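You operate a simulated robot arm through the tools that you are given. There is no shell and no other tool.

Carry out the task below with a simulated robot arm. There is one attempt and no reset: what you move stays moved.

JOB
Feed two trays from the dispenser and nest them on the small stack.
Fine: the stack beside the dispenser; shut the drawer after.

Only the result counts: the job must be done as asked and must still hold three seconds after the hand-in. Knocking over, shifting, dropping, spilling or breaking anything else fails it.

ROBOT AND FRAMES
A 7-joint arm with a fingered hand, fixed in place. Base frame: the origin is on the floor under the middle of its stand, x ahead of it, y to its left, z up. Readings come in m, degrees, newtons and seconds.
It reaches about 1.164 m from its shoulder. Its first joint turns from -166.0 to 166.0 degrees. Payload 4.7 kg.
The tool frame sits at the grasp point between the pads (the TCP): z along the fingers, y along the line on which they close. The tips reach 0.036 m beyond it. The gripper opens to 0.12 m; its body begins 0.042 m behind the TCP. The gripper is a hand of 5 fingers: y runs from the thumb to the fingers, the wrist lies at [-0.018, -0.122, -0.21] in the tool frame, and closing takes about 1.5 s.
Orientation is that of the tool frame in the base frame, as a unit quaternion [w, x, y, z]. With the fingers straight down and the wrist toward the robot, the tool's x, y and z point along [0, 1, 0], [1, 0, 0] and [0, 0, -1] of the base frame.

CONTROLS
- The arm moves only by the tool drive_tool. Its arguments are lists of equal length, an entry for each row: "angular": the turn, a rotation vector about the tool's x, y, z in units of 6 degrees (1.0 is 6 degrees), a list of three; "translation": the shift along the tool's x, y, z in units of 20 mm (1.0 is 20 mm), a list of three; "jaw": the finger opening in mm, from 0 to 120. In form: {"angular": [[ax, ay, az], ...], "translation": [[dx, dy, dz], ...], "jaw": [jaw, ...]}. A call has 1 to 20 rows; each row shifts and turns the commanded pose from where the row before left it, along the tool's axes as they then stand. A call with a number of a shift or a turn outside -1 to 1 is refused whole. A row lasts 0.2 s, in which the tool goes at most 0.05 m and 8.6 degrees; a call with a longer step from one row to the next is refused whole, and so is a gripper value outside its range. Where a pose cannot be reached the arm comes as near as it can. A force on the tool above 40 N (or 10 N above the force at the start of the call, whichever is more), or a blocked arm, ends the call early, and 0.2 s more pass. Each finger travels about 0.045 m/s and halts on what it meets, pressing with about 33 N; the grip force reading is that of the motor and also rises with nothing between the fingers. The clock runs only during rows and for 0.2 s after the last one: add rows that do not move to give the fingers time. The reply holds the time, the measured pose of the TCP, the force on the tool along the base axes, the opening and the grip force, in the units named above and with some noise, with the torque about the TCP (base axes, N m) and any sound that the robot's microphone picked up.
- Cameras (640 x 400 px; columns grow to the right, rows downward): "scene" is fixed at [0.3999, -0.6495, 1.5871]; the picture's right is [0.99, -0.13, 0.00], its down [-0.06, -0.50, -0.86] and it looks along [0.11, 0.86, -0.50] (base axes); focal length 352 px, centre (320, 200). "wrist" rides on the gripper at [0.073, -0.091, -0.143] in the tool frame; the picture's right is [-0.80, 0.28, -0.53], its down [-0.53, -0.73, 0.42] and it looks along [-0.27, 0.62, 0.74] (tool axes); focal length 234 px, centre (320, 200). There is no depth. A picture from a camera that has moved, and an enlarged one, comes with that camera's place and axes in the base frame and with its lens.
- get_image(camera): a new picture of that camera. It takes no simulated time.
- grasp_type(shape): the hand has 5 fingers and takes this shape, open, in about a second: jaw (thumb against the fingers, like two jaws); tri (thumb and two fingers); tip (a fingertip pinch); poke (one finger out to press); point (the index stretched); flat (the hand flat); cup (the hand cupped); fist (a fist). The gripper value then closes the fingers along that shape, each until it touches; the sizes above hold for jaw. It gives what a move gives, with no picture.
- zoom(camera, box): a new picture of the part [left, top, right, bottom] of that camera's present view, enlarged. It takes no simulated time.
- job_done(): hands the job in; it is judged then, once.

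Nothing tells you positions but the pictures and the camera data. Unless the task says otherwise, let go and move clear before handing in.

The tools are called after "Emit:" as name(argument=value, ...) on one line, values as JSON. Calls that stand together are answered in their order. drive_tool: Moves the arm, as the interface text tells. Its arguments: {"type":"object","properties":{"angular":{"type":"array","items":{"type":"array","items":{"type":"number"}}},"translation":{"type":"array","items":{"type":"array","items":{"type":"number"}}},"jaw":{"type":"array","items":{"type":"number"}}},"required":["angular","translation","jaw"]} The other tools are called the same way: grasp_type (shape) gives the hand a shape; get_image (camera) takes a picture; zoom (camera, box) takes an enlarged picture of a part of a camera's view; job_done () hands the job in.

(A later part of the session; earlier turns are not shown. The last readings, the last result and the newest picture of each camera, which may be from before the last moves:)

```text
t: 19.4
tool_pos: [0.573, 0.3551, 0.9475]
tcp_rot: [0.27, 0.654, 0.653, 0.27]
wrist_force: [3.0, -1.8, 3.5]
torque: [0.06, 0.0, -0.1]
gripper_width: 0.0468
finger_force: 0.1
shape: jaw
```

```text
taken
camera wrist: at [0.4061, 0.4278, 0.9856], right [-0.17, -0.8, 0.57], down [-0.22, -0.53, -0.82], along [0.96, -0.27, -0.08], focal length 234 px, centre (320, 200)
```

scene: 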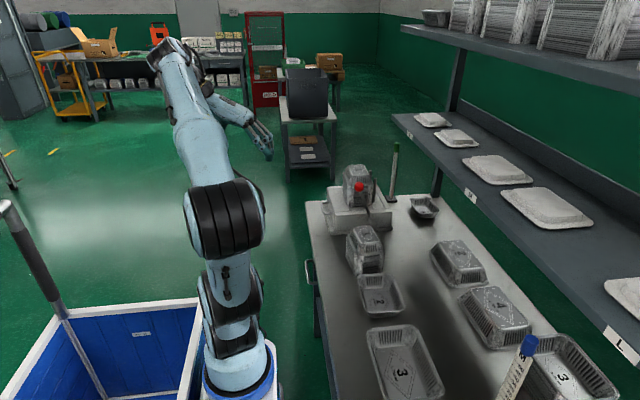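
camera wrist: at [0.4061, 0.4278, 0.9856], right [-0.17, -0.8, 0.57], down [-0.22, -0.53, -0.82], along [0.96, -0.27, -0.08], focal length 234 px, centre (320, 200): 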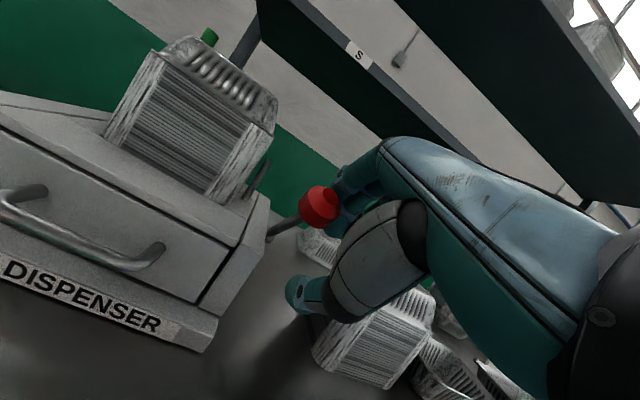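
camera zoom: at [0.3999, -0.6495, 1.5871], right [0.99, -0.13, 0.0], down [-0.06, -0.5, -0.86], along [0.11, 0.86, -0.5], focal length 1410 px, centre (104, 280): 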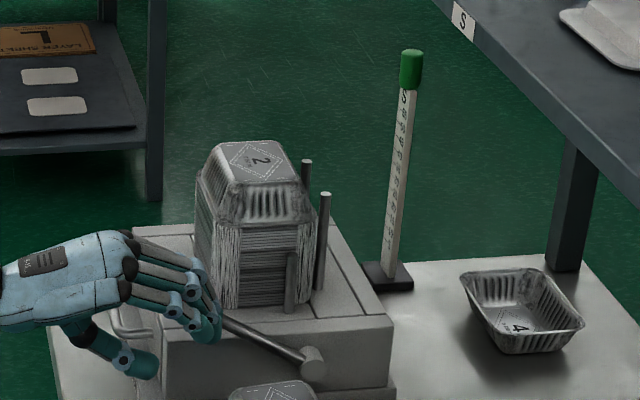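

The lever is spring-returned and follows my fingers. Continuing back to the rest position.

Emit:
drive_tool(angular=[[0.5, 0, 0], [0.5, 0, 0], [0.5, 0, 0], [0.5, 0, 0], [0.5, 0, 0], [0.5, 0, 0], [0.5, 0, 0], [0.5, 0, 0], [0.5, 0, 0], [0.5, 0, 0], [0.5, 0, 0], [0.5, 0, 0], [0.5, 0, 0], [0.5, 0, 0], [0.5, 0, 0]], translation=[[0, 0.378, -0.137], [0, 0.378, -0.137], [0, 0.378, -0.137], [0, 0.378, -0.137], [0, 0.378, -0.137], [0, 0.378, -0.137], [0, 0.378, -0.137], [0, 0.378, -0.137], [0, 0.378, -0.137], [0, 0.378, -0.137], [0, 0.378, -0.137], [0, 0.378, -0.137], [0, 0.378, -0.137], [0, 0.378, -0.137], [0, 0.378, -0.137]], jaw=[45, 45, 45, 45, 45, 45, 45, 45, 45, 45, 45, 45, 45, 45, 45])

Emit:
zoom(camera="scene", box=[310, 130, 438, 230])

Emit:
zoom(camera="scene", box=[335, 155, 399, 195])

Emit:
get_image(camera="wrist")

```text
t: 22.6
tool_pos: [0.6579, 0.3562, 1.0299]
tcp_rot: [-0.001, 0.707, 0.707, 0.0]
wrist_force: [-0.2, -0.2, 0.7]
torque: [-0.01, -0.04, -0.01]
gripper_width: 0.0455
finger_force: 0.1
shape: jaw
```

```text
4.00 times, centred on (374, 180) of scene
camera zoom: at [0.3999, -0.6495, 1.5871], right [0.99, -0.13, 0.0], down [-0.06, -0.5, -0.86], along [0.11, 0.86, -0.5], focal length 1410 px, centre (104, 280)
```

zoom: 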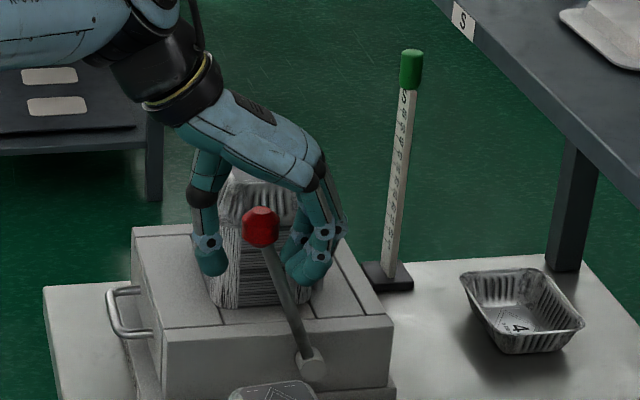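

```text
10.00 times, centred on (367, 175) of scene
camera zoom: at [0.3999, -0.6495, 1.5871], right [0.99, -0.13, 0.0], down [-0.06, -0.5, -0.86], along [0.11, 0.86, -0.5], focal length 3524 px, centre (-150, 450)
```

zoom: 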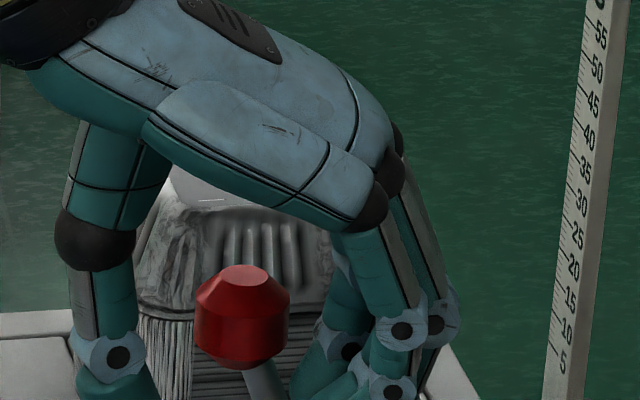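

```text
taken
camera wrist: at [0.5658, 0.4282, 1.1731], right [0.28, -0.8, 0.53], down [-0.73, -0.53, -0.42], along [0.62, -0.27, -0.74], focal length 234 px, centre (320, 200)
```

wrist: 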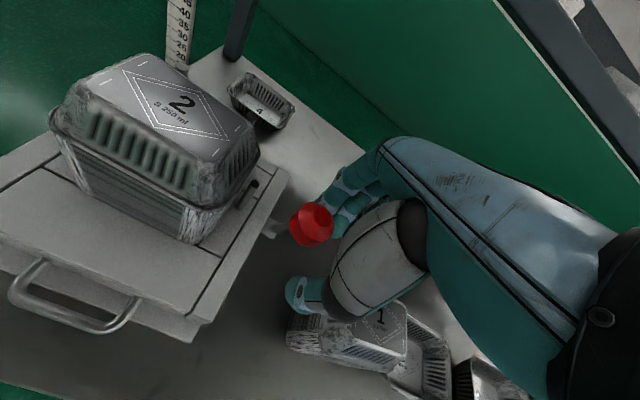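

The lever is back at rest with one tray fed. Next I'll open the hand, lift clear, and move toward the drawer handle with the hand tilted to point at it.

Emit:
drive_tool(angular=[[0, 0, 0], [0, 0, 0], [0, 0, 0], [0, 0, 0], [0, 0, 0], [0, 0, 0], [0, 0, 0], [0, 0, 0], [0, 0, 0], [0, 0, 0], [0, 0, 0], [0, 0, 0]], translation=[[0, 0, 0], [0, 0, 0], [0, 0, 0], [0, 0, 0], [0, 0, -1], [0, 0, -1], [0, 0, -1], [0, 0, -1], [0, 0, -1], [0, 0, -1], [0, 0, -1], [0, 0, -1]], jaw=[80, 110, 120, 120, 120, 120, 120, 120, 120, 120, 120, 120])

Emit:
drive_tool(angular=[[0, 0, 0], [0, 0, 0], [0, 0, 0], [0, 0, 0], [0, 0, 0], [0, 0, 0], [0, 0, 0], [0, 0, 0], [0, 0, 0], [0, 0, 0], [0, 0, 0], [0, 0, 0], [0, 0, 0], [0, 0, 0]], translation=[[0.514, -0.86, 0.32], [0.514, -0.86, 0.32], [0.514, -0.86, 0.32], [0.514, -0.86, 0.32], [0.514, -0.86, 0.32], [0.514, -0.86, 0.32], [0.514, -0.86, 0.32], [0.514, -0.86, 0.32], [0.514, -0.86, 0.32], [0.514, -0.86, 0.32], [0.514, -0.86, 0.32], [0.514, -0.86, 0.32], [0.514, -0.86, 0.32], [0.514, -0.86, 0.32]], jaw=[120, 120, 120, 120, 120, 120, 120, 120, 120, 120, 120, 120, 120, 120])

Emit:
get_image(camera="wrist")

Emit:
zoom(camera="scene", box=[240, 100, 432, 230])

```text
t: 25.2
tool_pos: [0.6578, 0.3568, 1.1905]
tcp_rot: [0.0, 0.708, 0.706, 0.0]
wrist_force: [0.0, 0.2, 0.0]
torque: [0.0, -0.02, -0.01]
gripper_width: 0.1194
finger_force: 0.0
shape: jaw
```

```text
t: 28.2
tool_pos: [0.4166, 0.5005, 1.1006]
tcp_rot: [0.0, 0.708, 0.707, 0.0]
wrist_force: [-0.5, -1.0, -0.1]
torque: [0.0, 0.03, -0.01]
gripper_width: 0.1197
finger_force: 0.1
shape: jaw
```

```text
taken
camera wrist: at [0.3249, 0.5721, 1.2434], right [0.28, -0.8, 0.52], down [-0.73, -0.53, -0.42], along [0.62, -0.27, -0.74], focal length 234 px, centre (320, 200)
```

wrist: 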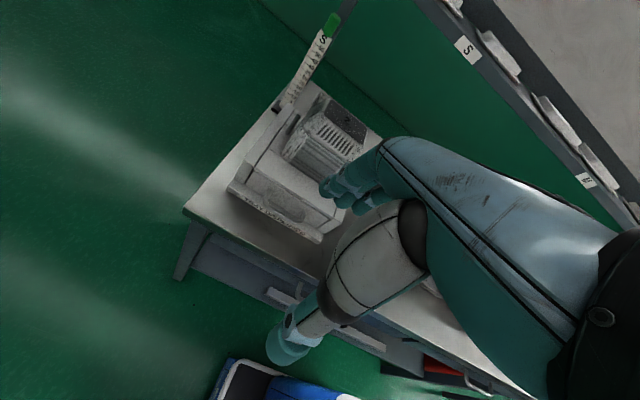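

```text
3.08 times, centred on (336, 165) of scene
camera zoom: at [0.3999, -0.6495, 1.5871], right [0.99, -0.13, 0.0], down [-0.06, -0.5, -0.86], along [0.11, 0.86, -0.5], focal length 1084 px, centre (271, 308)
```

zoom: 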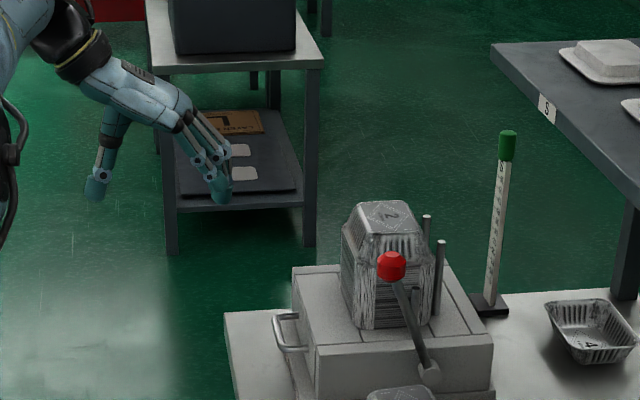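

Now rotating the hand 60° so it points toward the drawer handle, closing the gap a bit to keep the thumb high.

Emit:
drive_tool(angular=[[-1, 0, 0], [-1, 0, 0], [-1, 0, 0], [-1, 0, 0], [-1, 0, 0], [-1, 0, 0], [-1, 0, 0], [-1, 0, 0], [-1, 0, 0], [-1, 0, 0]], translation=[[0, 0, 0], [0, 0, 0], [0, 0, 0], [0, 0, 0], [0, 0, 0], [0, 0, 0], [0, 0, 0], [0, 0, 0], [0, 0, 0], [0, 0, 0]], jaw=[120, 100, 80, 60, 50, 50, 50, 50, 50, 50])

Emit:
get_image(camera="wrist")

Emit:
zoom(camera="scene", box=[240, 100, 432, 230])

```text
t: 30.4
tool_pos: [0.4168, 0.5002, 1.1005]
tcp_rot: [0.354, 0.611, 0.612, 0.355]
wrist_force: [1.1, -0.2, 0.3]
torque: [0.0, -0.02, 0.02]
gripper_width: 0.0502
finger_force: 0.1
shape: jaw
```

```text
taken
camera wrist: at [0.2464, 0.5718, 1.093], right [-0.32, -0.8, 0.5], down [0.0, -0.53, -0.85], along [0.95, -0.27, 0.17], focal length 234 px, centre (320, 200)
```

wrist: 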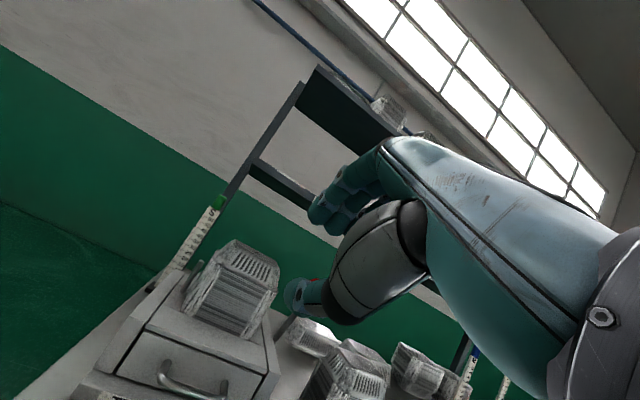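

```text
3.08 times, centred on (336, 165) of scene
camera zoom: at [0.3999, -0.6495, 1.5871], right [0.99, -0.13, 0.0], down [-0.06, -0.5, -0.86], along [0.11, 0.86, -0.5], focal length 1084 px, centre (271, 308)
```

zoom: 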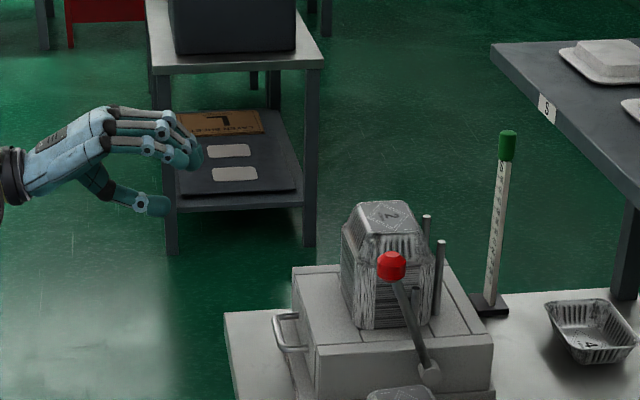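

The hand is now oriented toward the handle. I'll lower it to handle height in front of the table edge, then check alignment.

Emit:
drive_tool(angular=[[0, 0, 0], [0, 0, 0], [0, 0, 0], [0, 0, 0], [0, 0, 0], [0, 0, 0], [0, 0, 0], [0, 0, 0], [0, 0, 0], [0, 0, 0]], translation=[[0, -0.86, 0.612], [0, -0.86, 0.612], [0, -0.86, 0.612], [0, -0.86, 0.612], [0, -0.86, 0.612], [0, -0.86, 0.612], [0, -0.86, 0.612], [0, -0.86, 0.612], [0, -0.86, 0.612], [0, -0.86, 0.612]], jaw=[50, 50, 50, 50, 50, 50, 50, 50, 50, 50])

Emit:
get_image(camera="wrist")

Emit:
zoom(camera="scene", box=[270, 150, 398, 240])

```text
t: 32.6
tool_pos: [0.4376, 0.5002, 0.8891]
tcp_rot: [0.354, 0.613, 0.612, 0.354]
wrist_force: [-1.3, 0.0, -0.6]
torque: [-0.02, 0.03, -0.02]
gripper_width: 0.0506
finger_force: 0.1
shape: jaw
```

```text
taken
camera wrist: at [0.267, 0.5718, 0.8824], right [-0.32, -0.8, 0.5], down [0.0, -0.53, -0.85], along [0.95, -0.27, 0.17], focal length 234 px, centre (320, 200)
```

wrist: 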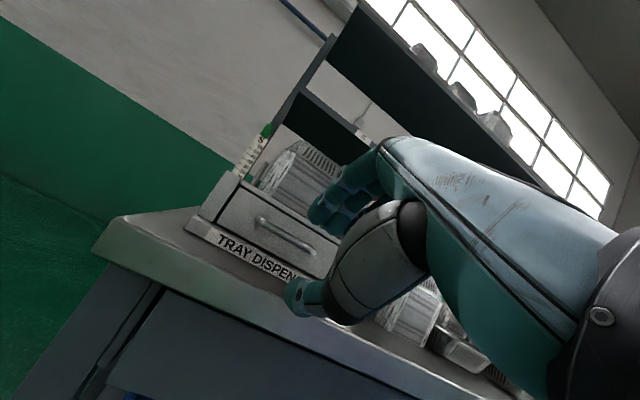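

```text
4.44 times, centred on (334, 195) of scene
camera zoom: at [0.3999, -0.6495, 1.5871], right [0.99, -0.13, 0.0], down [-0.06, -0.5, -0.86], along [0.11, 0.86, -0.5], focal length 1566 px, centre (258, 222)
```

zoom: 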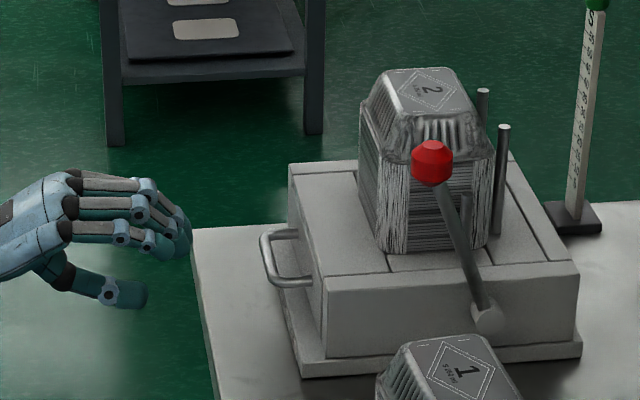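

Emit:
zoom(camera="wrist", box=[200, 160, 360, 300])

Emit:
zoom(camera="scene", box=[310, 190, 374, 230])

```text
2.86 times, centred on (280, 230) of wrist
camera zoom: at [0.267, 0.5718, 0.8824], right [-0.32, -0.8, 0.5], down [0.0, -0.53, -0.85], along [0.95, -0.27, 0.17], focal length 669 px, centre (434, 114)
```

zoom: 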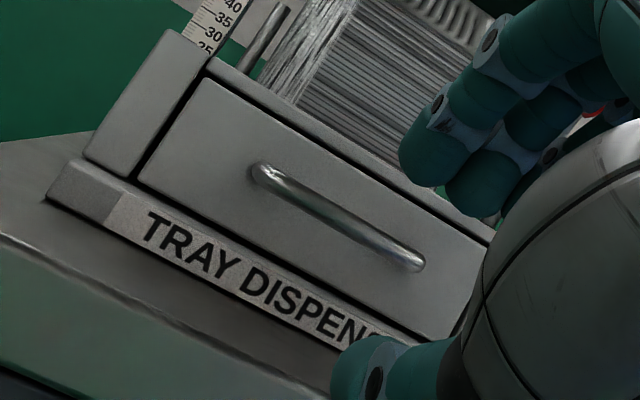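

```text
10.00 times, centred on (342, 210) of scene
camera zoom: at [0.3999, -0.6495, 1.5871], right [0.99, -0.13, 0.0], down [-0.06, -0.5, -0.86], along [0.11, 0.86, -0.5], focal length 3524 px, centre (100, 100)
```

zoom: 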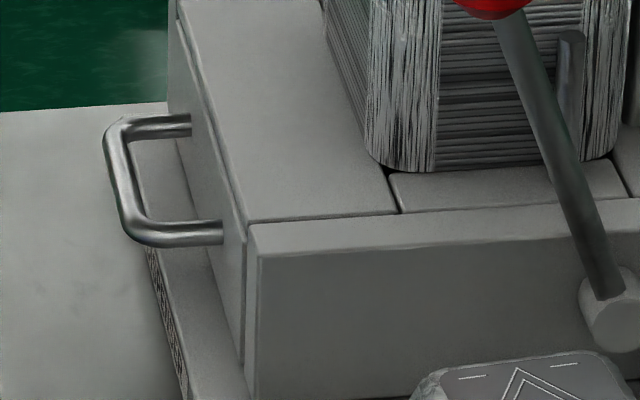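

Bar of the handle is at x≈0.555, z≈0.875, y 0.455–0.537. I'll advance so the bar sits between fingers (above) and thumb (below).

Emit:
drive_tool(angular=[[0, 0, 0], [0, 0, 0], [0, 0, 0], [0, 0, 0], [0, 0, 0], [0, 0, 0], [0, 0, 0], [0, 0, 0]], translation=[[0.031, 0.29, 0.564], [0.031, 0.29, 0.564], [0.031, 0.29, 0.564], [0.031, 0.29, 0.564], [0.031, 0.29, 0.564], [0.031, 0.29, 0.564], [0.031, 0.29, 0.564], [0.031, 0.29, 0.564]], jaw=[40, 40, 40, 40, 40, 40, 40, 40])

Emit:
get_image(camera="wrist")

Emit:
zoom(camera="scene", box=[290, 180, 386, 240])

```text
t: 34.4
tool_pos: [0.538, 0.5059, 0.8851]
tcp_rot: [0.353, 0.612, 0.613, 0.354]
wrist_force: [0.5, -0.8, 0.6]
torque: [0.01, 0.0, 0.01]
gripper_width: 0.0404
finger_force: 0.0
shape: jaw
```

```text
taken
camera wrist: at [0.3673, 0.5766, 0.8782], right [-0.32, -0.8, 0.5], down [0.0, -0.53, -0.85], along [0.95, -0.27, 0.17], focal length 234 px, centre (320, 200)
```

wrist: 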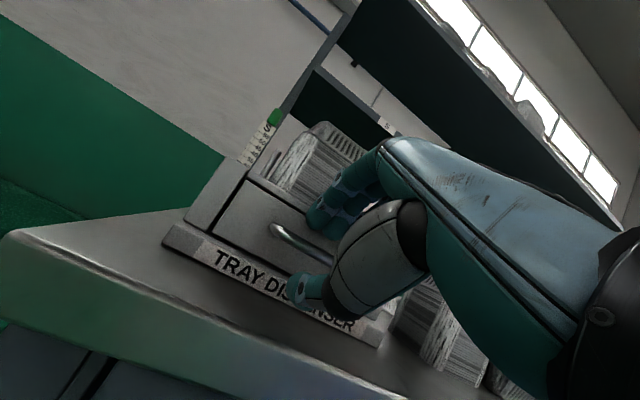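

```text
6.67 times, centred on (338, 210) of scene
camera zoom: at [0.3999, -0.6495, 1.5871], right [0.99, -0.13, 0.0], down [-0.06, -0.5, -0.86], along [0.11, 0.86, -0.5], focal length 2349 px, centre (200, 133)
```

zoom: 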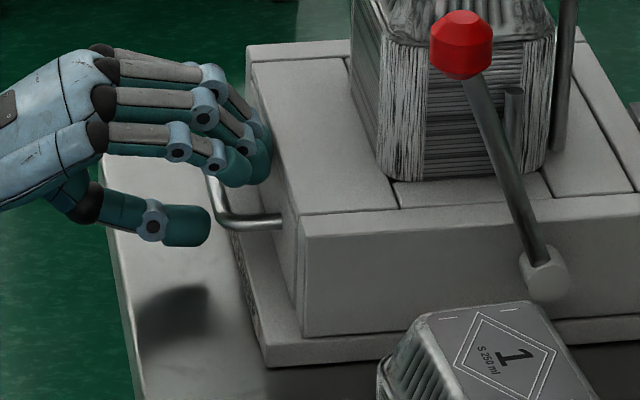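

The bar lies between the finger pads and thumb. Closing the grip on it.

Emit:
drive_tool(angular=[[0, 0, 0], [0, 0, 0], [0, 0, 0], [0, 0, 0], [0, 0, 0]], translation=[[0, 0, 0], [0, 0, 0], [0, 0, 0], [0, 0, 0], [0, 0, 0]], jaw=[0, 0, 0, 0, 0])

Emit:
zoom(camera="wrist", box=[200, 140, 400, 340])

Emit:
zoom(camera="scene", box=[290, 180, 386, 240])

```text
t: 35.6
tool_pos: [0.5382, 0.5059, 0.8844]
tcp_rot: [0.354, 0.612, 0.612, 0.353]
wrist_force: [1.3, -0.8, -5.6]
torque: [-0.15, 0.09, 0.0]
gripper_width: 0.0043
finger_force: 32.9
shape: jaw
```

```text
2.00 times, centred on (300, 240) of wrist
camera zoom: at [0.3672, 0.5765, 0.8774], right [-0.31, -0.8, 0.51], down [0.0, -0.53, -0.85], along [0.95, -0.27, 0.17], focal length 468 px, centre (360, 120)
```

zoom: 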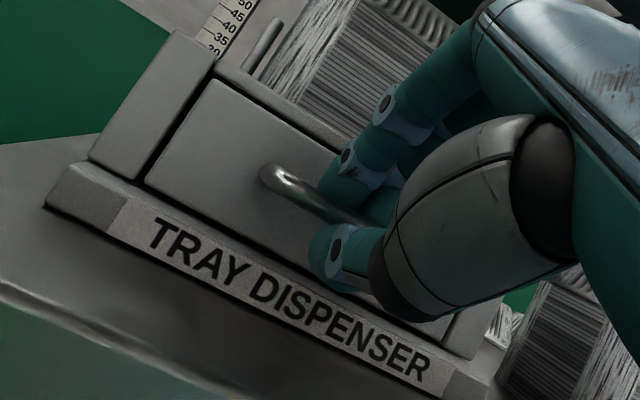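

```text
6.67 times, centred on (338, 210) of scene
camera zoom: at [0.3999, -0.6495, 1.5871], right [0.99, -0.13, 0.0], down [-0.06, -0.5, -0.86], along [0.11, 0.86, -0.5], focal length 2349 px, centre (200, 133)
```

zoom: 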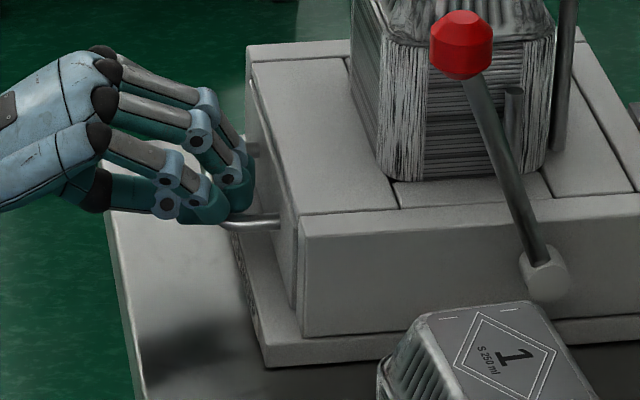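

The bar is gripped. Now pull the drawer straight back (−x) gently.

Emit:
drive_tool(angular=[[0, 0, 0], [0, 0, 0], [0, 0, 0], [0, 0, 0]], translation=[[0, -0.25, -0.433], [0, -0.25, -0.433], [0, -0.25, -0.433], [0, -0.25, -0.433]], jaw=[0, 0, 0, 0])

Emit:
zoom(camera="scene", box=[290, 180, 386, 240])

```text
t: 36.6
tool_pos: [0.4981, 0.5051, 0.8847]
tcp_rot: [0.353, 0.612, 0.613, 0.353]
wrist_force: [1.0, 0.3, -6.5]
torque: [-0.13, 0.11, 0.04]
gripper_width: 0.0045
finger_force: 32.2
shape: jaw
```

```text
6.67 times, centred on (338, 210) of scene
camera zoom: at [0.3999, -0.6495, 1.5871], right [0.99, -0.13, 0.0], down [-0.06, -0.5, -0.86], along [0.11, 0.86, -0.5], focal length 2349 px, centre (200, 133)
```

zoom: 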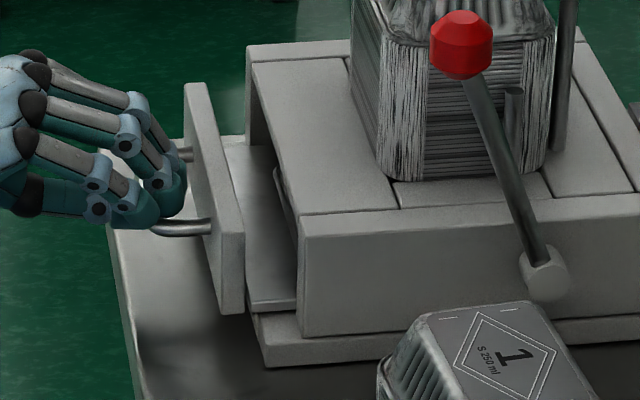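

The drawer slides freely; it's a flat plate with a front panel, and the tray's edge is appearing. Continue pulling.

Emit:
drive_tool(angular=[[0, 0, 0], [0, 0, 0], [0, 0, 0], [0, 0, 0], [0, 0, 0], [0, 0, 0], [0, 0, 0], [0, 0, 0]], translation=[[0, -0.25, -0.433], [0, -0.25, -0.433], [0, -0.25, -0.433], [0, -0.25, -0.433], [0, -0.25, -0.433], [0, -0.25, -0.433], [0, -0.25, -0.433], [0, -0.25, -0.433]], jaw=[0, 0, 0, 0, 0, 0, 0, 0])

Emit:
zoom(camera="scene", box=[260, 170, 388, 250])

```text
t: 38.4
tool_pos: [0.4181, 0.5046, 0.8846]
tcp_rot: [0.354, 0.612, 0.612, 0.354]
wrist_force: [0.8, -4.2, -10.9]
torque: [-0.15, 0.22, -0.05]
gripper_width: 0.0043
finger_force: 33.1
shape: jaw
```

```text
5.00 times, centred on (324, 210) of scene
camera zoom: at [0.3999, -0.6495, 1.5871], right [0.99, -0.13, 0.0], down [-0.06, -0.5, -0.86], along [0.11, 0.86, -0.5], focal length 1762 px, centre (300, 150)
```

zoom: 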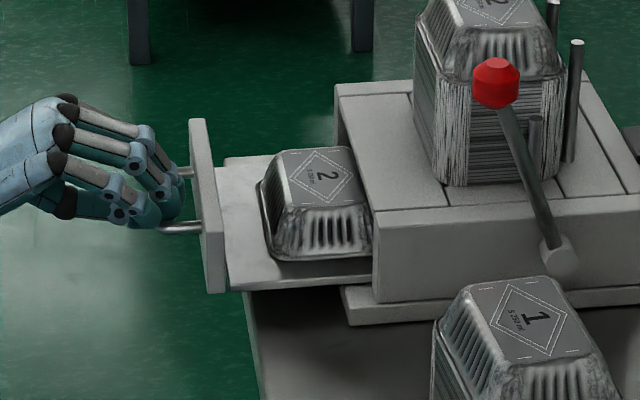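

The fed tray (inverted, "2") is almost fully out. A little more pull, watching for the stop.

Emit:
drive_tool(angular=[[0, 0, 0], [0, 0, 0], [0, 0, 0]], translation=[[0, -0.25, -0.433], [0, -0.25, -0.433], [0, -0.25, -0.433]], jaw=[0, 0, 0])

Emit:
zoom(camera="scene", box=[260, 170, 388, 250])

```text
t: 39.2
tool_pos: [0.3877, 0.5041, 0.8846]
tcp_rot: [0.354, 0.612, 0.612, 0.354]
wrist_force: [0.6, -1.5, -11.2]
torque: [-0.09, 0.23, 0.05]
gripper_width: 0.0045
finger_force: 32.3
shape: jaw
```

```text
5.00 times, centred on (324, 210) of scene
camera zoom: at [0.3999, -0.6495, 1.5871], right [0.99, -0.13, 0.0], down [-0.06, -0.5, -0.86], along [0.11, 0.86, -0.5], focal length 1762 px, centre (300, 150)
```

zoom: 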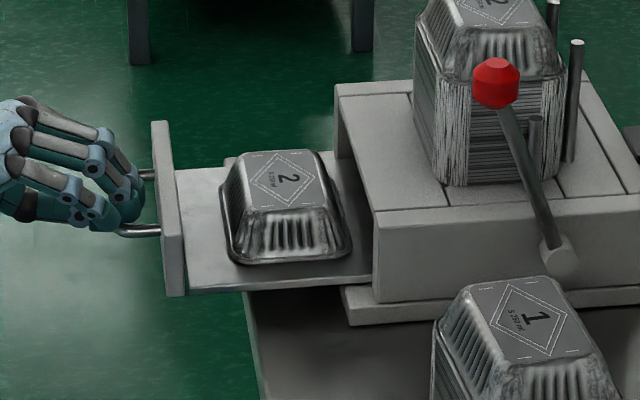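

Emit:
drive_tool(angular=[[0, 0, 0], [0, 0, 0]], translation=[[0, -0.25, -0.433], [0, 0, 0]], jaw=[0, 0])

Emit:
zoom(camera="scene", box=[270, 180, 366, 240])

Emit:
get_image(camera="wrist")

```text
t: 39.8
tool_pos: [0.3781, 0.5047, 0.8849]
tcp_rot: [0.354, 0.613, 0.612, 0.353]
wrist_force: [-1.1, -1.6, -11.8]
torque: [-0.13, 0.23, 0.0]
gripper_width: 0.0042
finger_force: 32.4
shape: jaw
```

```text
6.67 times, centred on (318, 210) of scene
camera zoom: at [0.3999, -0.6495, 1.5871], right [0.99, -0.13, 0.0], down [-0.06, -0.5, -0.86], along [0.11, 0.86, -0.5], focal length 2349 px, centre (333, 133)
```

zoom: 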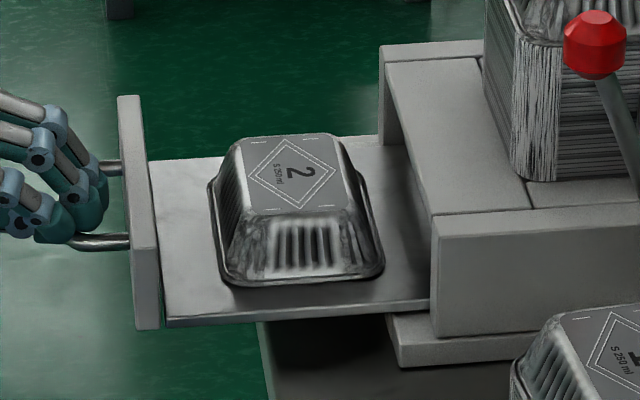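

```text
taken
camera wrist: at [0.2071, 0.5766, 0.878], right [-0.31, -0.8, 0.5], down [0.0, -0.53, -0.85], along [0.95, -0.27, 0.17], focal length 234 px, centre (320, 200)
```

wrist: 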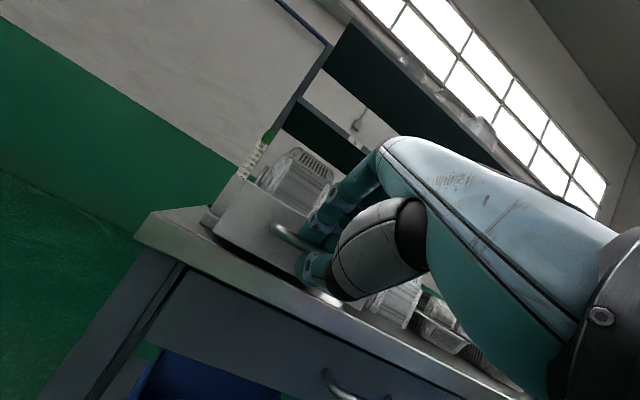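

The tray is fully exposed with room on both sides. I'll release the handle, back off a little, and see whether the drawer stays put.

Emit:
drive_tool(angular=[[0, 0, 0], [0, 0, 0], [0, 0, 0], [0, 0, 0]], translation=[[0, 0, 0], [0, 0, 0], [0, 0, 0], [0, 0, 0]], jaw=[20, 40, 50, 50])

Emit:
zoom(camera="scene", box=[270, 180, 366, 240])

```text
t: 40.8
tool_pos: [0.3773, 0.5046, 0.8844]
tcp_rot: [0.354, 0.612, 0.612, 0.354]
wrist_force: [-0.1, -0.4, -0.7]
torque: [-0.01, 0.02, 0.02]
gripper_width: 0.0496
finger_force: 0.1
shape: jaw
```

```text
6.67 times, centred on (318, 210) of scene
camera zoom: at [0.3999, -0.6495, 1.5871], right [0.99, -0.13, 0.0], down [-0.06, -0.5, -0.86], along [0.11, 0.86, -0.5], focal length 2349 px, centre (333, 133)
```

zoom: 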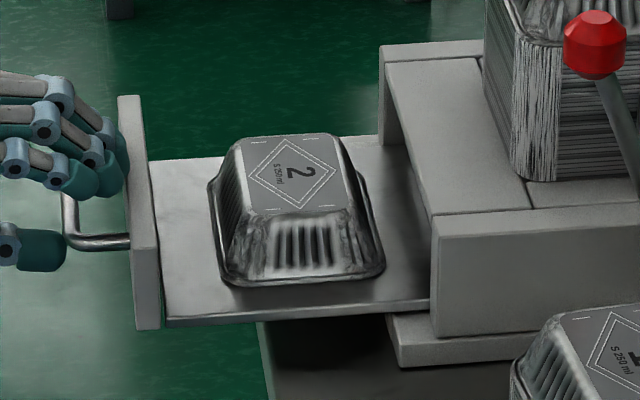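

The drawer stays where it is. Backing off from the handle, rising, and rotating the hand back to pointing down.

Emit:
drive_tool(angular=[[0, 0, 0], [0, 0, 0], [0, 0, 0], [0, 0, 0], [0, 0, 0], [0, 0, 0], [0, 0, 0], [0, 0, 0], [0, 0, 0], [0, 0, 0], [0, 0, 0], [0, 0, 0], [0, 0, 0]], translation=[[0, -0.5, -0.866], [0, -0.5, -0.866], [0, 0, 0], [0, 0.866, -0.5], [0, 0.866, -0.5], [0, 0.866, -0.5], [0, 0.866, -0.5], [0, 0.866, -0.5], [0, 0.866, -0.5], [0, 0.866, -0.5], [0, 0.866, -0.5], [0, 0.866, -0.5], [0, 0.866, -0.5]], jaw=[50, 50, 50, 50, 50, 50, 50, 50, 50, 50, 50, 50, 50])

Emit:
drive_tool(angular=[[1, 0, 0], [1, 0, 0], [1, 0, 0], [1, 0, 0], [1, 0, 0], [1, 0, 0], [1, 0, 0], [1, 0, 0], [1, 0, 0], [1, 0, 0]], translation=[[0, 0, 0], [0, 0, 0], [0, 0, 0], [0, 0, 0], [0, 0, 0], [0, 0, 0], [0, 0, 0], [0, 0, 0], [0, 0, 0], [0, 0, 0]], jaw=[50, 60, 70, 80, 90, 100, 110, 120, 120, 120])

Emit:
get_image(camera="wrist")

Emit:
get_image(camera="scene")

```text
t: 43.6
tool_pos: [0.3372, 0.5052, 1.0853]
tcp_rot: [0.353, 0.612, 0.612, 0.353]
wrist_force: [-1.1, 0.9, 0.4]
torque: [0.01, -0.03, -0.02]
gripper_width: 0.0497
finger_force: 0.1
shape: jaw
```

```text
t: 45.8
tool_pos: [0.3356, 0.505, 1.0847]
tcp_rot: [-0.001, 0.706, 0.708, 0.0]
wrist_force: [-0.7, 0.5, 0.0]
torque: [0.02, 0.03, -0.04]
gripper_width: 0.1196
finger_force: 0.0
shape: jaw
```

```text
taken
camera wrist: at [0.2454, 0.5768, 1.2291], right [0.28, -0.8, 0.52], down [-0.73, -0.53, -0.42], along [0.62, -0.27, -0.74], focal length 234 px, centre (320, 200)
```

wrist: 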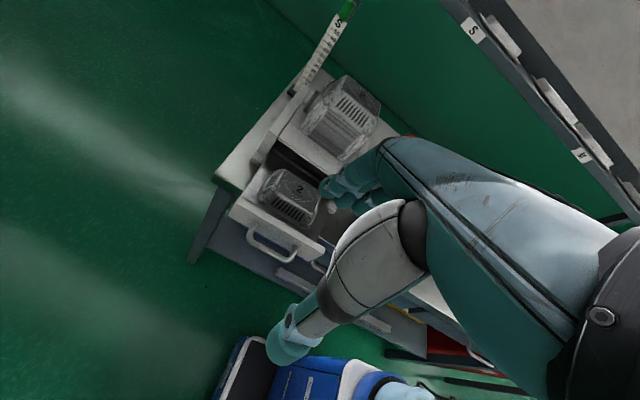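

```text
taken
```

scene: 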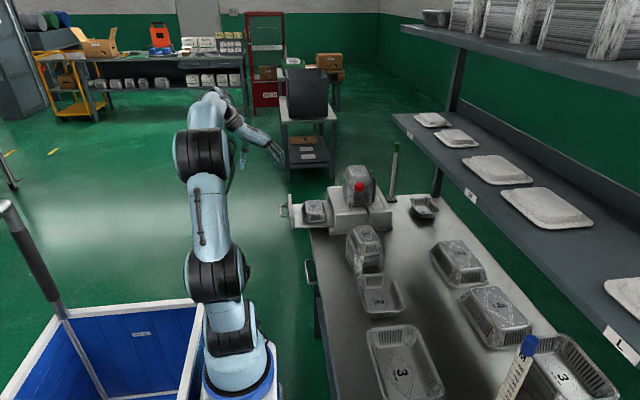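

Now I'll measure the tray's position on the drawer plate from both cameras.

Emit:
zoom(camera="scene", box=[290, 190, 346, 225])

Emit:
zoom(camera="wrist", box=[220, 140, 348, 260])

```text
11.43 times, centred on (318, 208) of scene
camera zoom: at [0.3999, -0.6495, 1.5871], right [0.99, -0.13, 0.0], down [-0.06, -0.5, -0.86], along [0.11, 0.86, -0.5], focal length 4028 px, centre (343, 114)
```

zoom: 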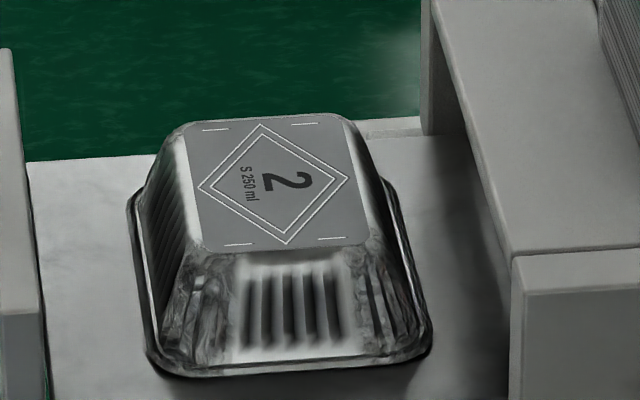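

```text
3.33 times, centred on (284, 200) of wrist
camera zoom: at [0.2454, 0.5768, 1.2291], right [0.28, -0.8, 0.52], down [-0.73, -0.53, -0.42], along [0.62, -0.27, -0.74], focal length 781 px, centre (440, 200)
```

zoom: 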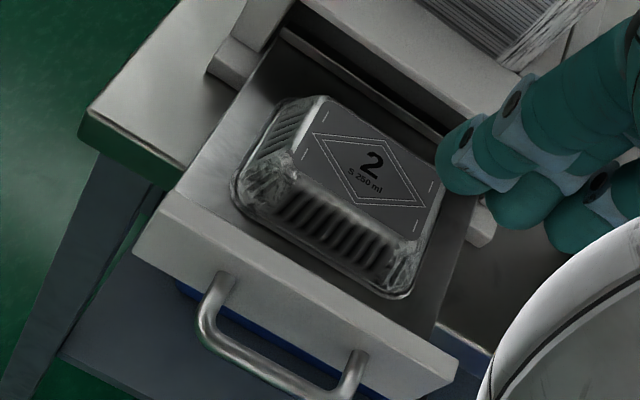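

The tray sits at (0.523, 0.497), top z≈0.887, rim ≈0.094×0.121 m, no yaw — but only ~17 mm separates its rim from the dispenser front, too tight for the fingers. I'll pull the drawer out a bit further by hooking the fingertips behind the top of its front panel.

Emit:
drive_tool(angular=[[0, 0, 0], [0, 0, 0], [0, 0, 0], [0, 0, 0], [0, 0, 0], [0, 0, 0]], translation=[[0, 0.845, 0.75], [0, 0.845, 0.75], [0, 0.845, 0.75], [0, 0.845, 0.75], [0, 0.845, 0.75], [0, 0.845, 0.75]], jaw=[100, 80, 60, 60, 60, 60])

Emit:
get_image(camera="wrist")

Emit:
zoom(camera="scene", box=[270, 160, 366, 240])

```text
t: 47.2
tool_pos: [0.4395, 0.5057, 0.9946]
tcp_rot: [-0.001, 0.707, 0.707, 0.001]
wrist_force: [-0.4, -0.7, 0.1]
torque: [0.03, -0.02, 0.02]
gripper_width: 0.0604
finger_force: 0.0
shape: jaw
```

```text
taken
camera wrist: at [0.3473, 0.577, 1.1387], right [0.28, -0.8, 0.52], down [-0.73, -0.53, -0.42], along [0.62, -0.27, -0.74], focal length 234 px, centre (320, 200)
```

wrist: 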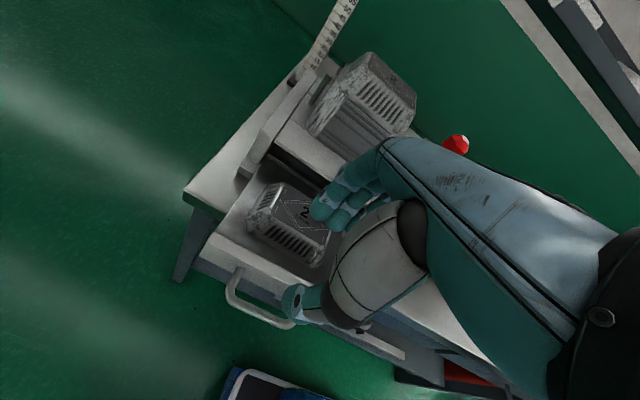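

```text
5.00 times, centred on (318, 200) of scene
camera zoom: at [0.3999, -0.6495, 1.5871], right [0.99, -0.13, 0.0], down [-0.06, -0.5, -0.86], along [0.11, 0.86, -0.5], focal length 1762 px, centre (330, 200)
```

zoom: 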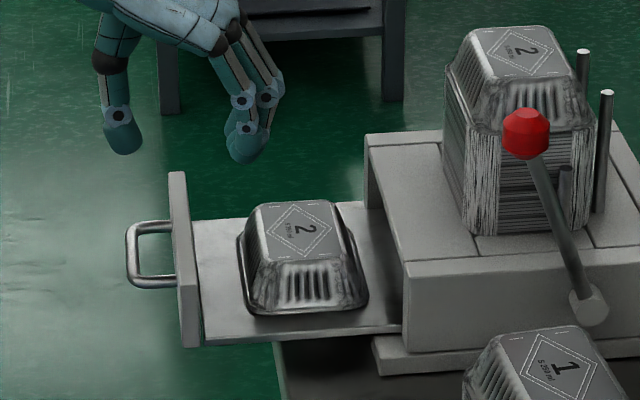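

Panel top is at z≈0.90 spanning x 0.427–0.440. I'll lower so fingertips hang just behind it, above tray height.

Emit:
drive_tool(angular=[[0, 0, 0], [0, 0, 0], [0, 0, 0], [0, 0, 0], [0, 0, 0]], translation=[[0, -0.055, 0.686], [0, -0.055, 0.686], [0, -0.055, 0.686], [0, -0.055, 0.686], [0, -0.055, 0.686]], jaw=[55, 55, 55, 55, 55])

Emit:
get_image(camera="wrist")

Emit:
zoom(camera="scene", box=[270, 160, 366, 240])

```text
t: 48.4
tool_pos: [0.4344, 0.5051, 0.9262]
tcp_rot: [0.0, 0.707, 0.707, 0.0]
wrist_force: [0.0, 0.5, 0.9]
torque: [0.0, 0.01, -0.03]
gripper_width: 0.0554
finger_force: 0.1
shape: jaw
```

```text
taken
camera wrist: at [0.3419, 0.5765, 1.07], right [0.28, -0.8, 0.53], down [-0.73, -0.53, -0.42], along [0.62, -0.27, -0.74], focal length 234 px, centre (320, 200)
```

wrist: 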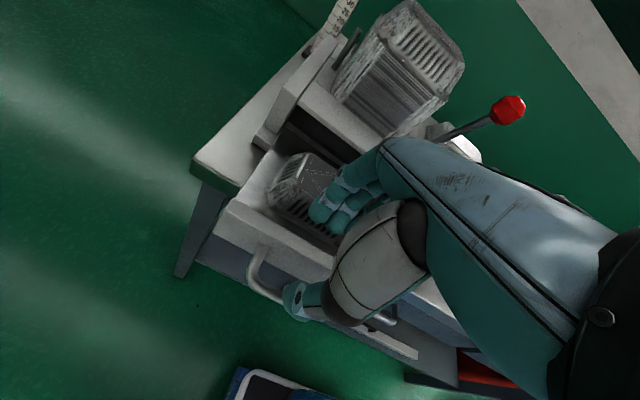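

```text
5.00 times, centred on (318, 200) of scene
camera zoom: at [0.3999, -0.6495, 1.5871], right [0.99, -0.13, 0.0], down [-0.06, -0.5, -0.86], along [0.11, 0.86, -0.5], focal length 1762 px, centre (330, 200)
```

zoom: 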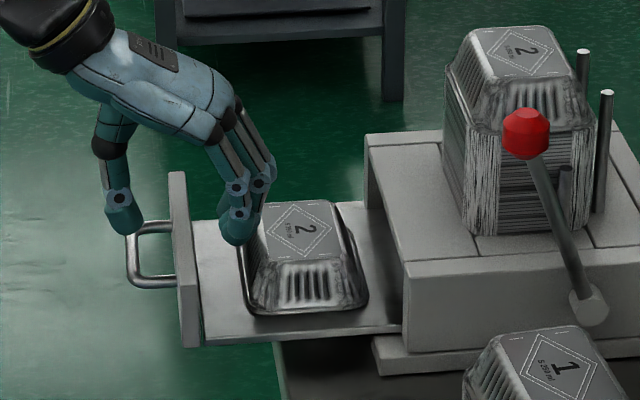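

Fingertips are between panel and tray, thumb outside above the handle. I'll close lightly around the panel and pull it ~3 cm further out.

Emit:
drive_tool(angular=[[0, 0, 0], [0, 0, 0], [0, 0, 0], [0, 0, 0], [0, 0, 0], [0, 0, 0], [0, 0, 0]], translation=[[0, 0, 0.2], [0, 0, 0], [0, 0, 0], [0, -0.4, 0], [0, -0.4, 0], [0, -0.4, 0], [0, 0, 0]], jaw=[40, 22, 22, 22, 22, 22, 22])

Emit:
zoom(camera="scene", box=[270, 160, 366, 240])

```text
t: 50.0
tool_pos: [0.4111, 0.5064, 0.9239]
tcp_rot: [0.0, 0.708, 0.707, 0.001]
wrist_force: [19.9, 1.9, 11.5]
torque: [-0.08, -0.78, 0.23]
gripper_width: 0.0249
finger_force: 0.1
shape: jaw
```

```text
5.00 times, centred on (318, 200) of scene
camera zoom: at [0.3999, -0.6495, 1.5871], right [0.99, -0.13, 0.0], down [-0.06, -0.5, -0.86], along [0.11, 0.86, -0.5], focal length 1762 px, centre (330, 200)
```

zoom: 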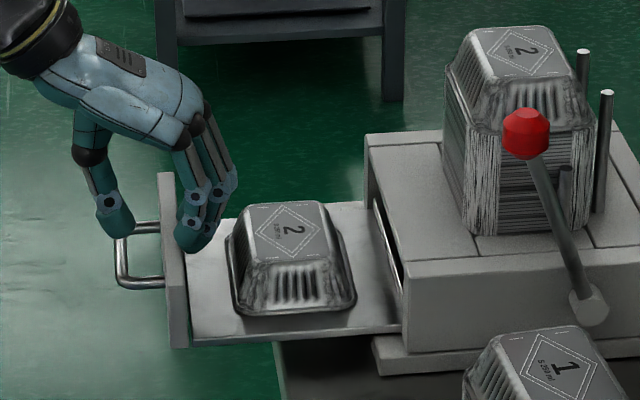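

The drawer reached its stop (20 N), having come ~8 mm further. I'll relax, open, rise clear, and re-measure the tray.

Emit:
drive_tool(angular=[[0, 0, 0], [0, 0, 0], [0, 0, 0], [0, 0, 0], [0, 0, 0], [0, 0, 0], [0, 0, 0], [0, 0, 0], [0, 0, 0], [0, 0, 0]], translation=[[0, 0.25, 0], [0, 0, 0], [0, 0, 0], [0, 0, -0.8], [0, 0, -0.8], [0, 0, -0.8], [0, 0, -0.8], [0, 0, -0.8], [0, 0, -0.8], [0, 0, 0]], jaw=[30, 50, 50, 50, 60, 80, 100, 104, 104, 104])

Emit:
zoom(camera="scene", box=[290, 190, 346, 225])

Emit:
zoom(camera="wrist", box=[200, 120, 400, 260])

```text
t: 52.2
tool_pos: [0.4147, 0.505, 1.0197]
tcp_rot: [0.0, 0.707, 0.707, 0.0]
wrist_force: [0.0, 0.6, -0.6]
torque: [0.0, 0.0, -0.02]
gripper_width: 0.1036
finger_force: 0.1
shape: jaw
```

```text
11.43 times, centred on (318, 208) of scene
camera zoom: at [0.3999, -0.6495, 1.5871], right [0.99, -0.13, 0.0], down [-0.06, -0.5, -0.86], along [0.11, 0.86, -0.5], focal length 4028 px, centre (343, 114)
```

zoom: 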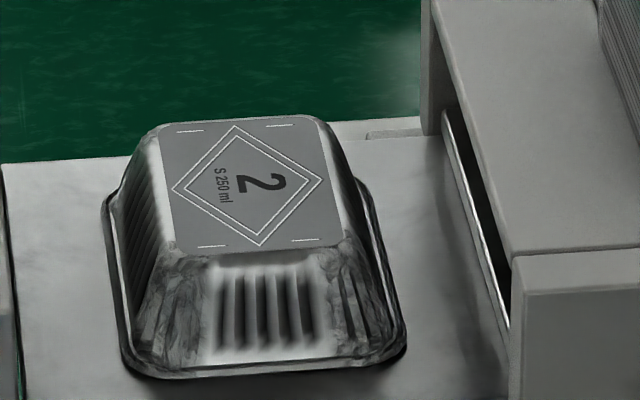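

```text
2.86 times, centred on (300, 190) of wrist
camera zoom: at [0.3222, 0.5768, 1.1627], right [0.28, -0.8, 0.53], down [-0.73, -0.53, -0.42], along [0.62, -0.27, -0.74], focal length 669 px, centre (377, 229)
```

zoom: 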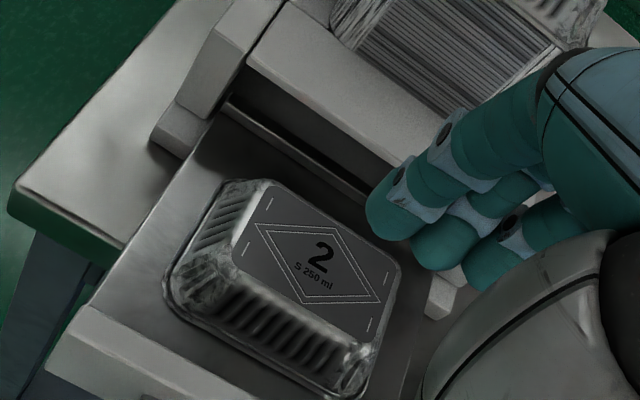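

Tray now centred at (0.514, 0.497). I'll move above it with the jaw at 104 mm and check alignment before descending.

Emit:
drive_tool(angular=[[0, 0, 0], [0, 0, 0], [0, 0, 0], [0, 0, 0], [0, 0, 0], [0, 0, 0], [0, 0, 0]], translation=[[-0.042, 0.815, 0.5], [-0.042, 0.815, 0.5], [-0.042, 0.815, 0.5], [-0.042, 0.815, 0.5], [-0.042, 0.815, 0.5], [-0.042, 0.815, 0.5], [0, 0, 0]], jaw=[104, 104, 104, 104, 104, 104, 104])

Emit:
zoom(camera="scene", box=[280, 165, 360, 225])

Emit:
zoom(camera="wrist", box=[200, 120, 440, 340])

```text
t: 53.8
tool_pos: [0.5128, 0.5004, 0.958]
tcp_rot: [0.0, 0.707, 0.707, 0.0]
wrist_force: [-0.2, -0.1, -0.2]
torque: [-0.04, -0.01, -0.02]
gripper_width: 0.1039
finger_force: 0.0
shape: jaw
```

```text
6.67 times, centred on (320, 195) of scene
camera zoom: at [0.3999, -0.6495, 1.5871], right [0.99, -0.13, 0.0], down [-0.06, -0.5, -0.86], along [0.11, 0.86, -0.5], focal length 2349 px, centre (320, 233)
```

zoom: 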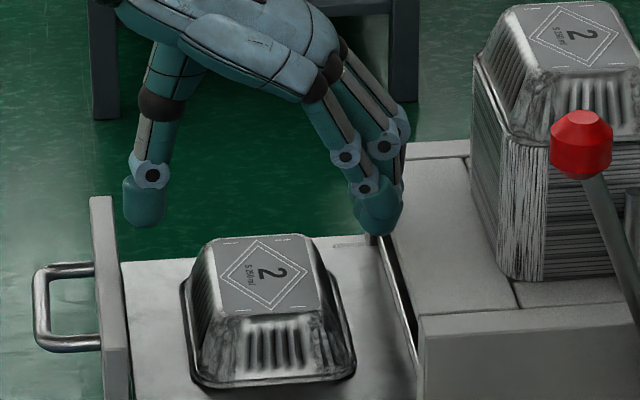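

```text
1.82 times, centred on (320, 230) of wrist
camera zoom: at [0.4208, 0.5715, 1.102], right [0.28, -0.8, 0.53], down [-0.73, -0.53, -0.42], along [0.62, -0.27, -0.74], focal length 426 px, centre (320, 146)
```

zoom: 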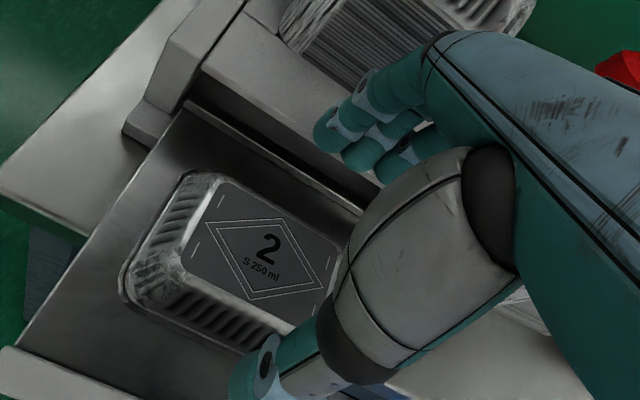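

Clearances on both sides are only a few mm, so I'll centre the hand between panel and dispenser (x≈0.5095), narrow to 97 mm, and descend carefully in stages.

Emit:
drive_tool(angular=[[0, 0, 0], [0, 0, 0], [0, 0, 0], [0, 0, 0], [0, 0, 0], [0, 0, 0]], translation=[[0, -0.16, 0], [0, 0, 0.5], [0, 0, 0.5], [0, 0, 0.5], [0, 0, 0.5], [0, 0, 0.4]], jaw=[97, 97, 97, 97, 97, 97])

Emit:
zoom(camera="scene", box=[280, 165, 360, 225])

Emit:
zoom(camera="wrist", box=[200, 120, 440, 340])

```text
t: 55.2
tool_pos: [0.5094, 0.4998, 0.9105]
tcp_rot: [0.0, 0.707, 0.707, 0.0]
wrist_force: [0.6, -0.5, 0.6]
torque: [0.01, 0.01, 0.01]
gripper_width: 0.0971
finger_force: 0.0
shape: jaw
```

```text
6.67 times, centred on (320, 195) of scene
camera zoom: at [0.3999, -0.6495, 1.5871], right [0.99, -0.13, 0.0], down [-0.06, -0.5, -0.86], along [0.11, 0.86, -0.5], focal length 2349 px, centre (320, 233)
```

zoom: 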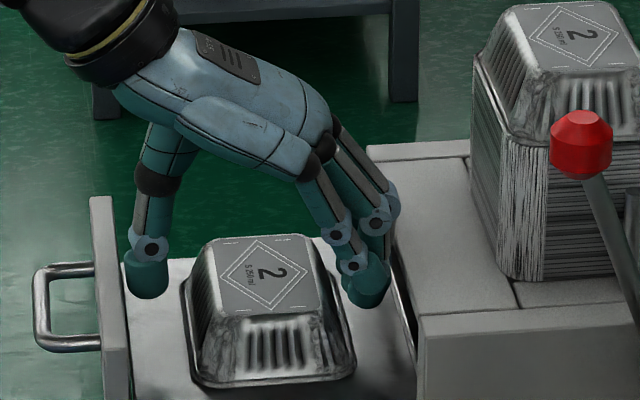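

```text
1.82 times, centred on (320, 230) of wrist
camera zoom: at [0.4174, 0.5723, 1.0545], right [0.28, -0.8, 0.52], down [-0.73, -0.53, -0.42], along [0.62, -0.27, -0.74], focal length 426 px, centre (320, 146)
```

zoom: 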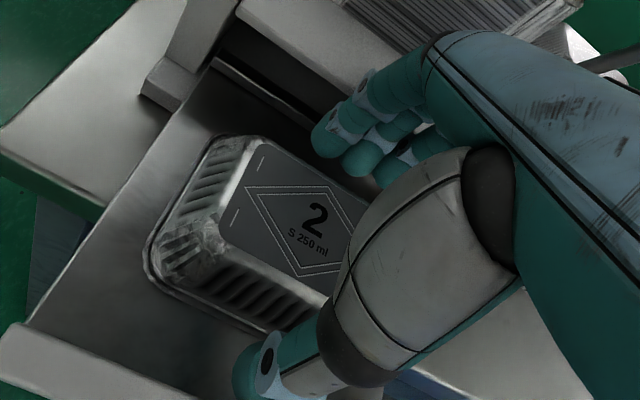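

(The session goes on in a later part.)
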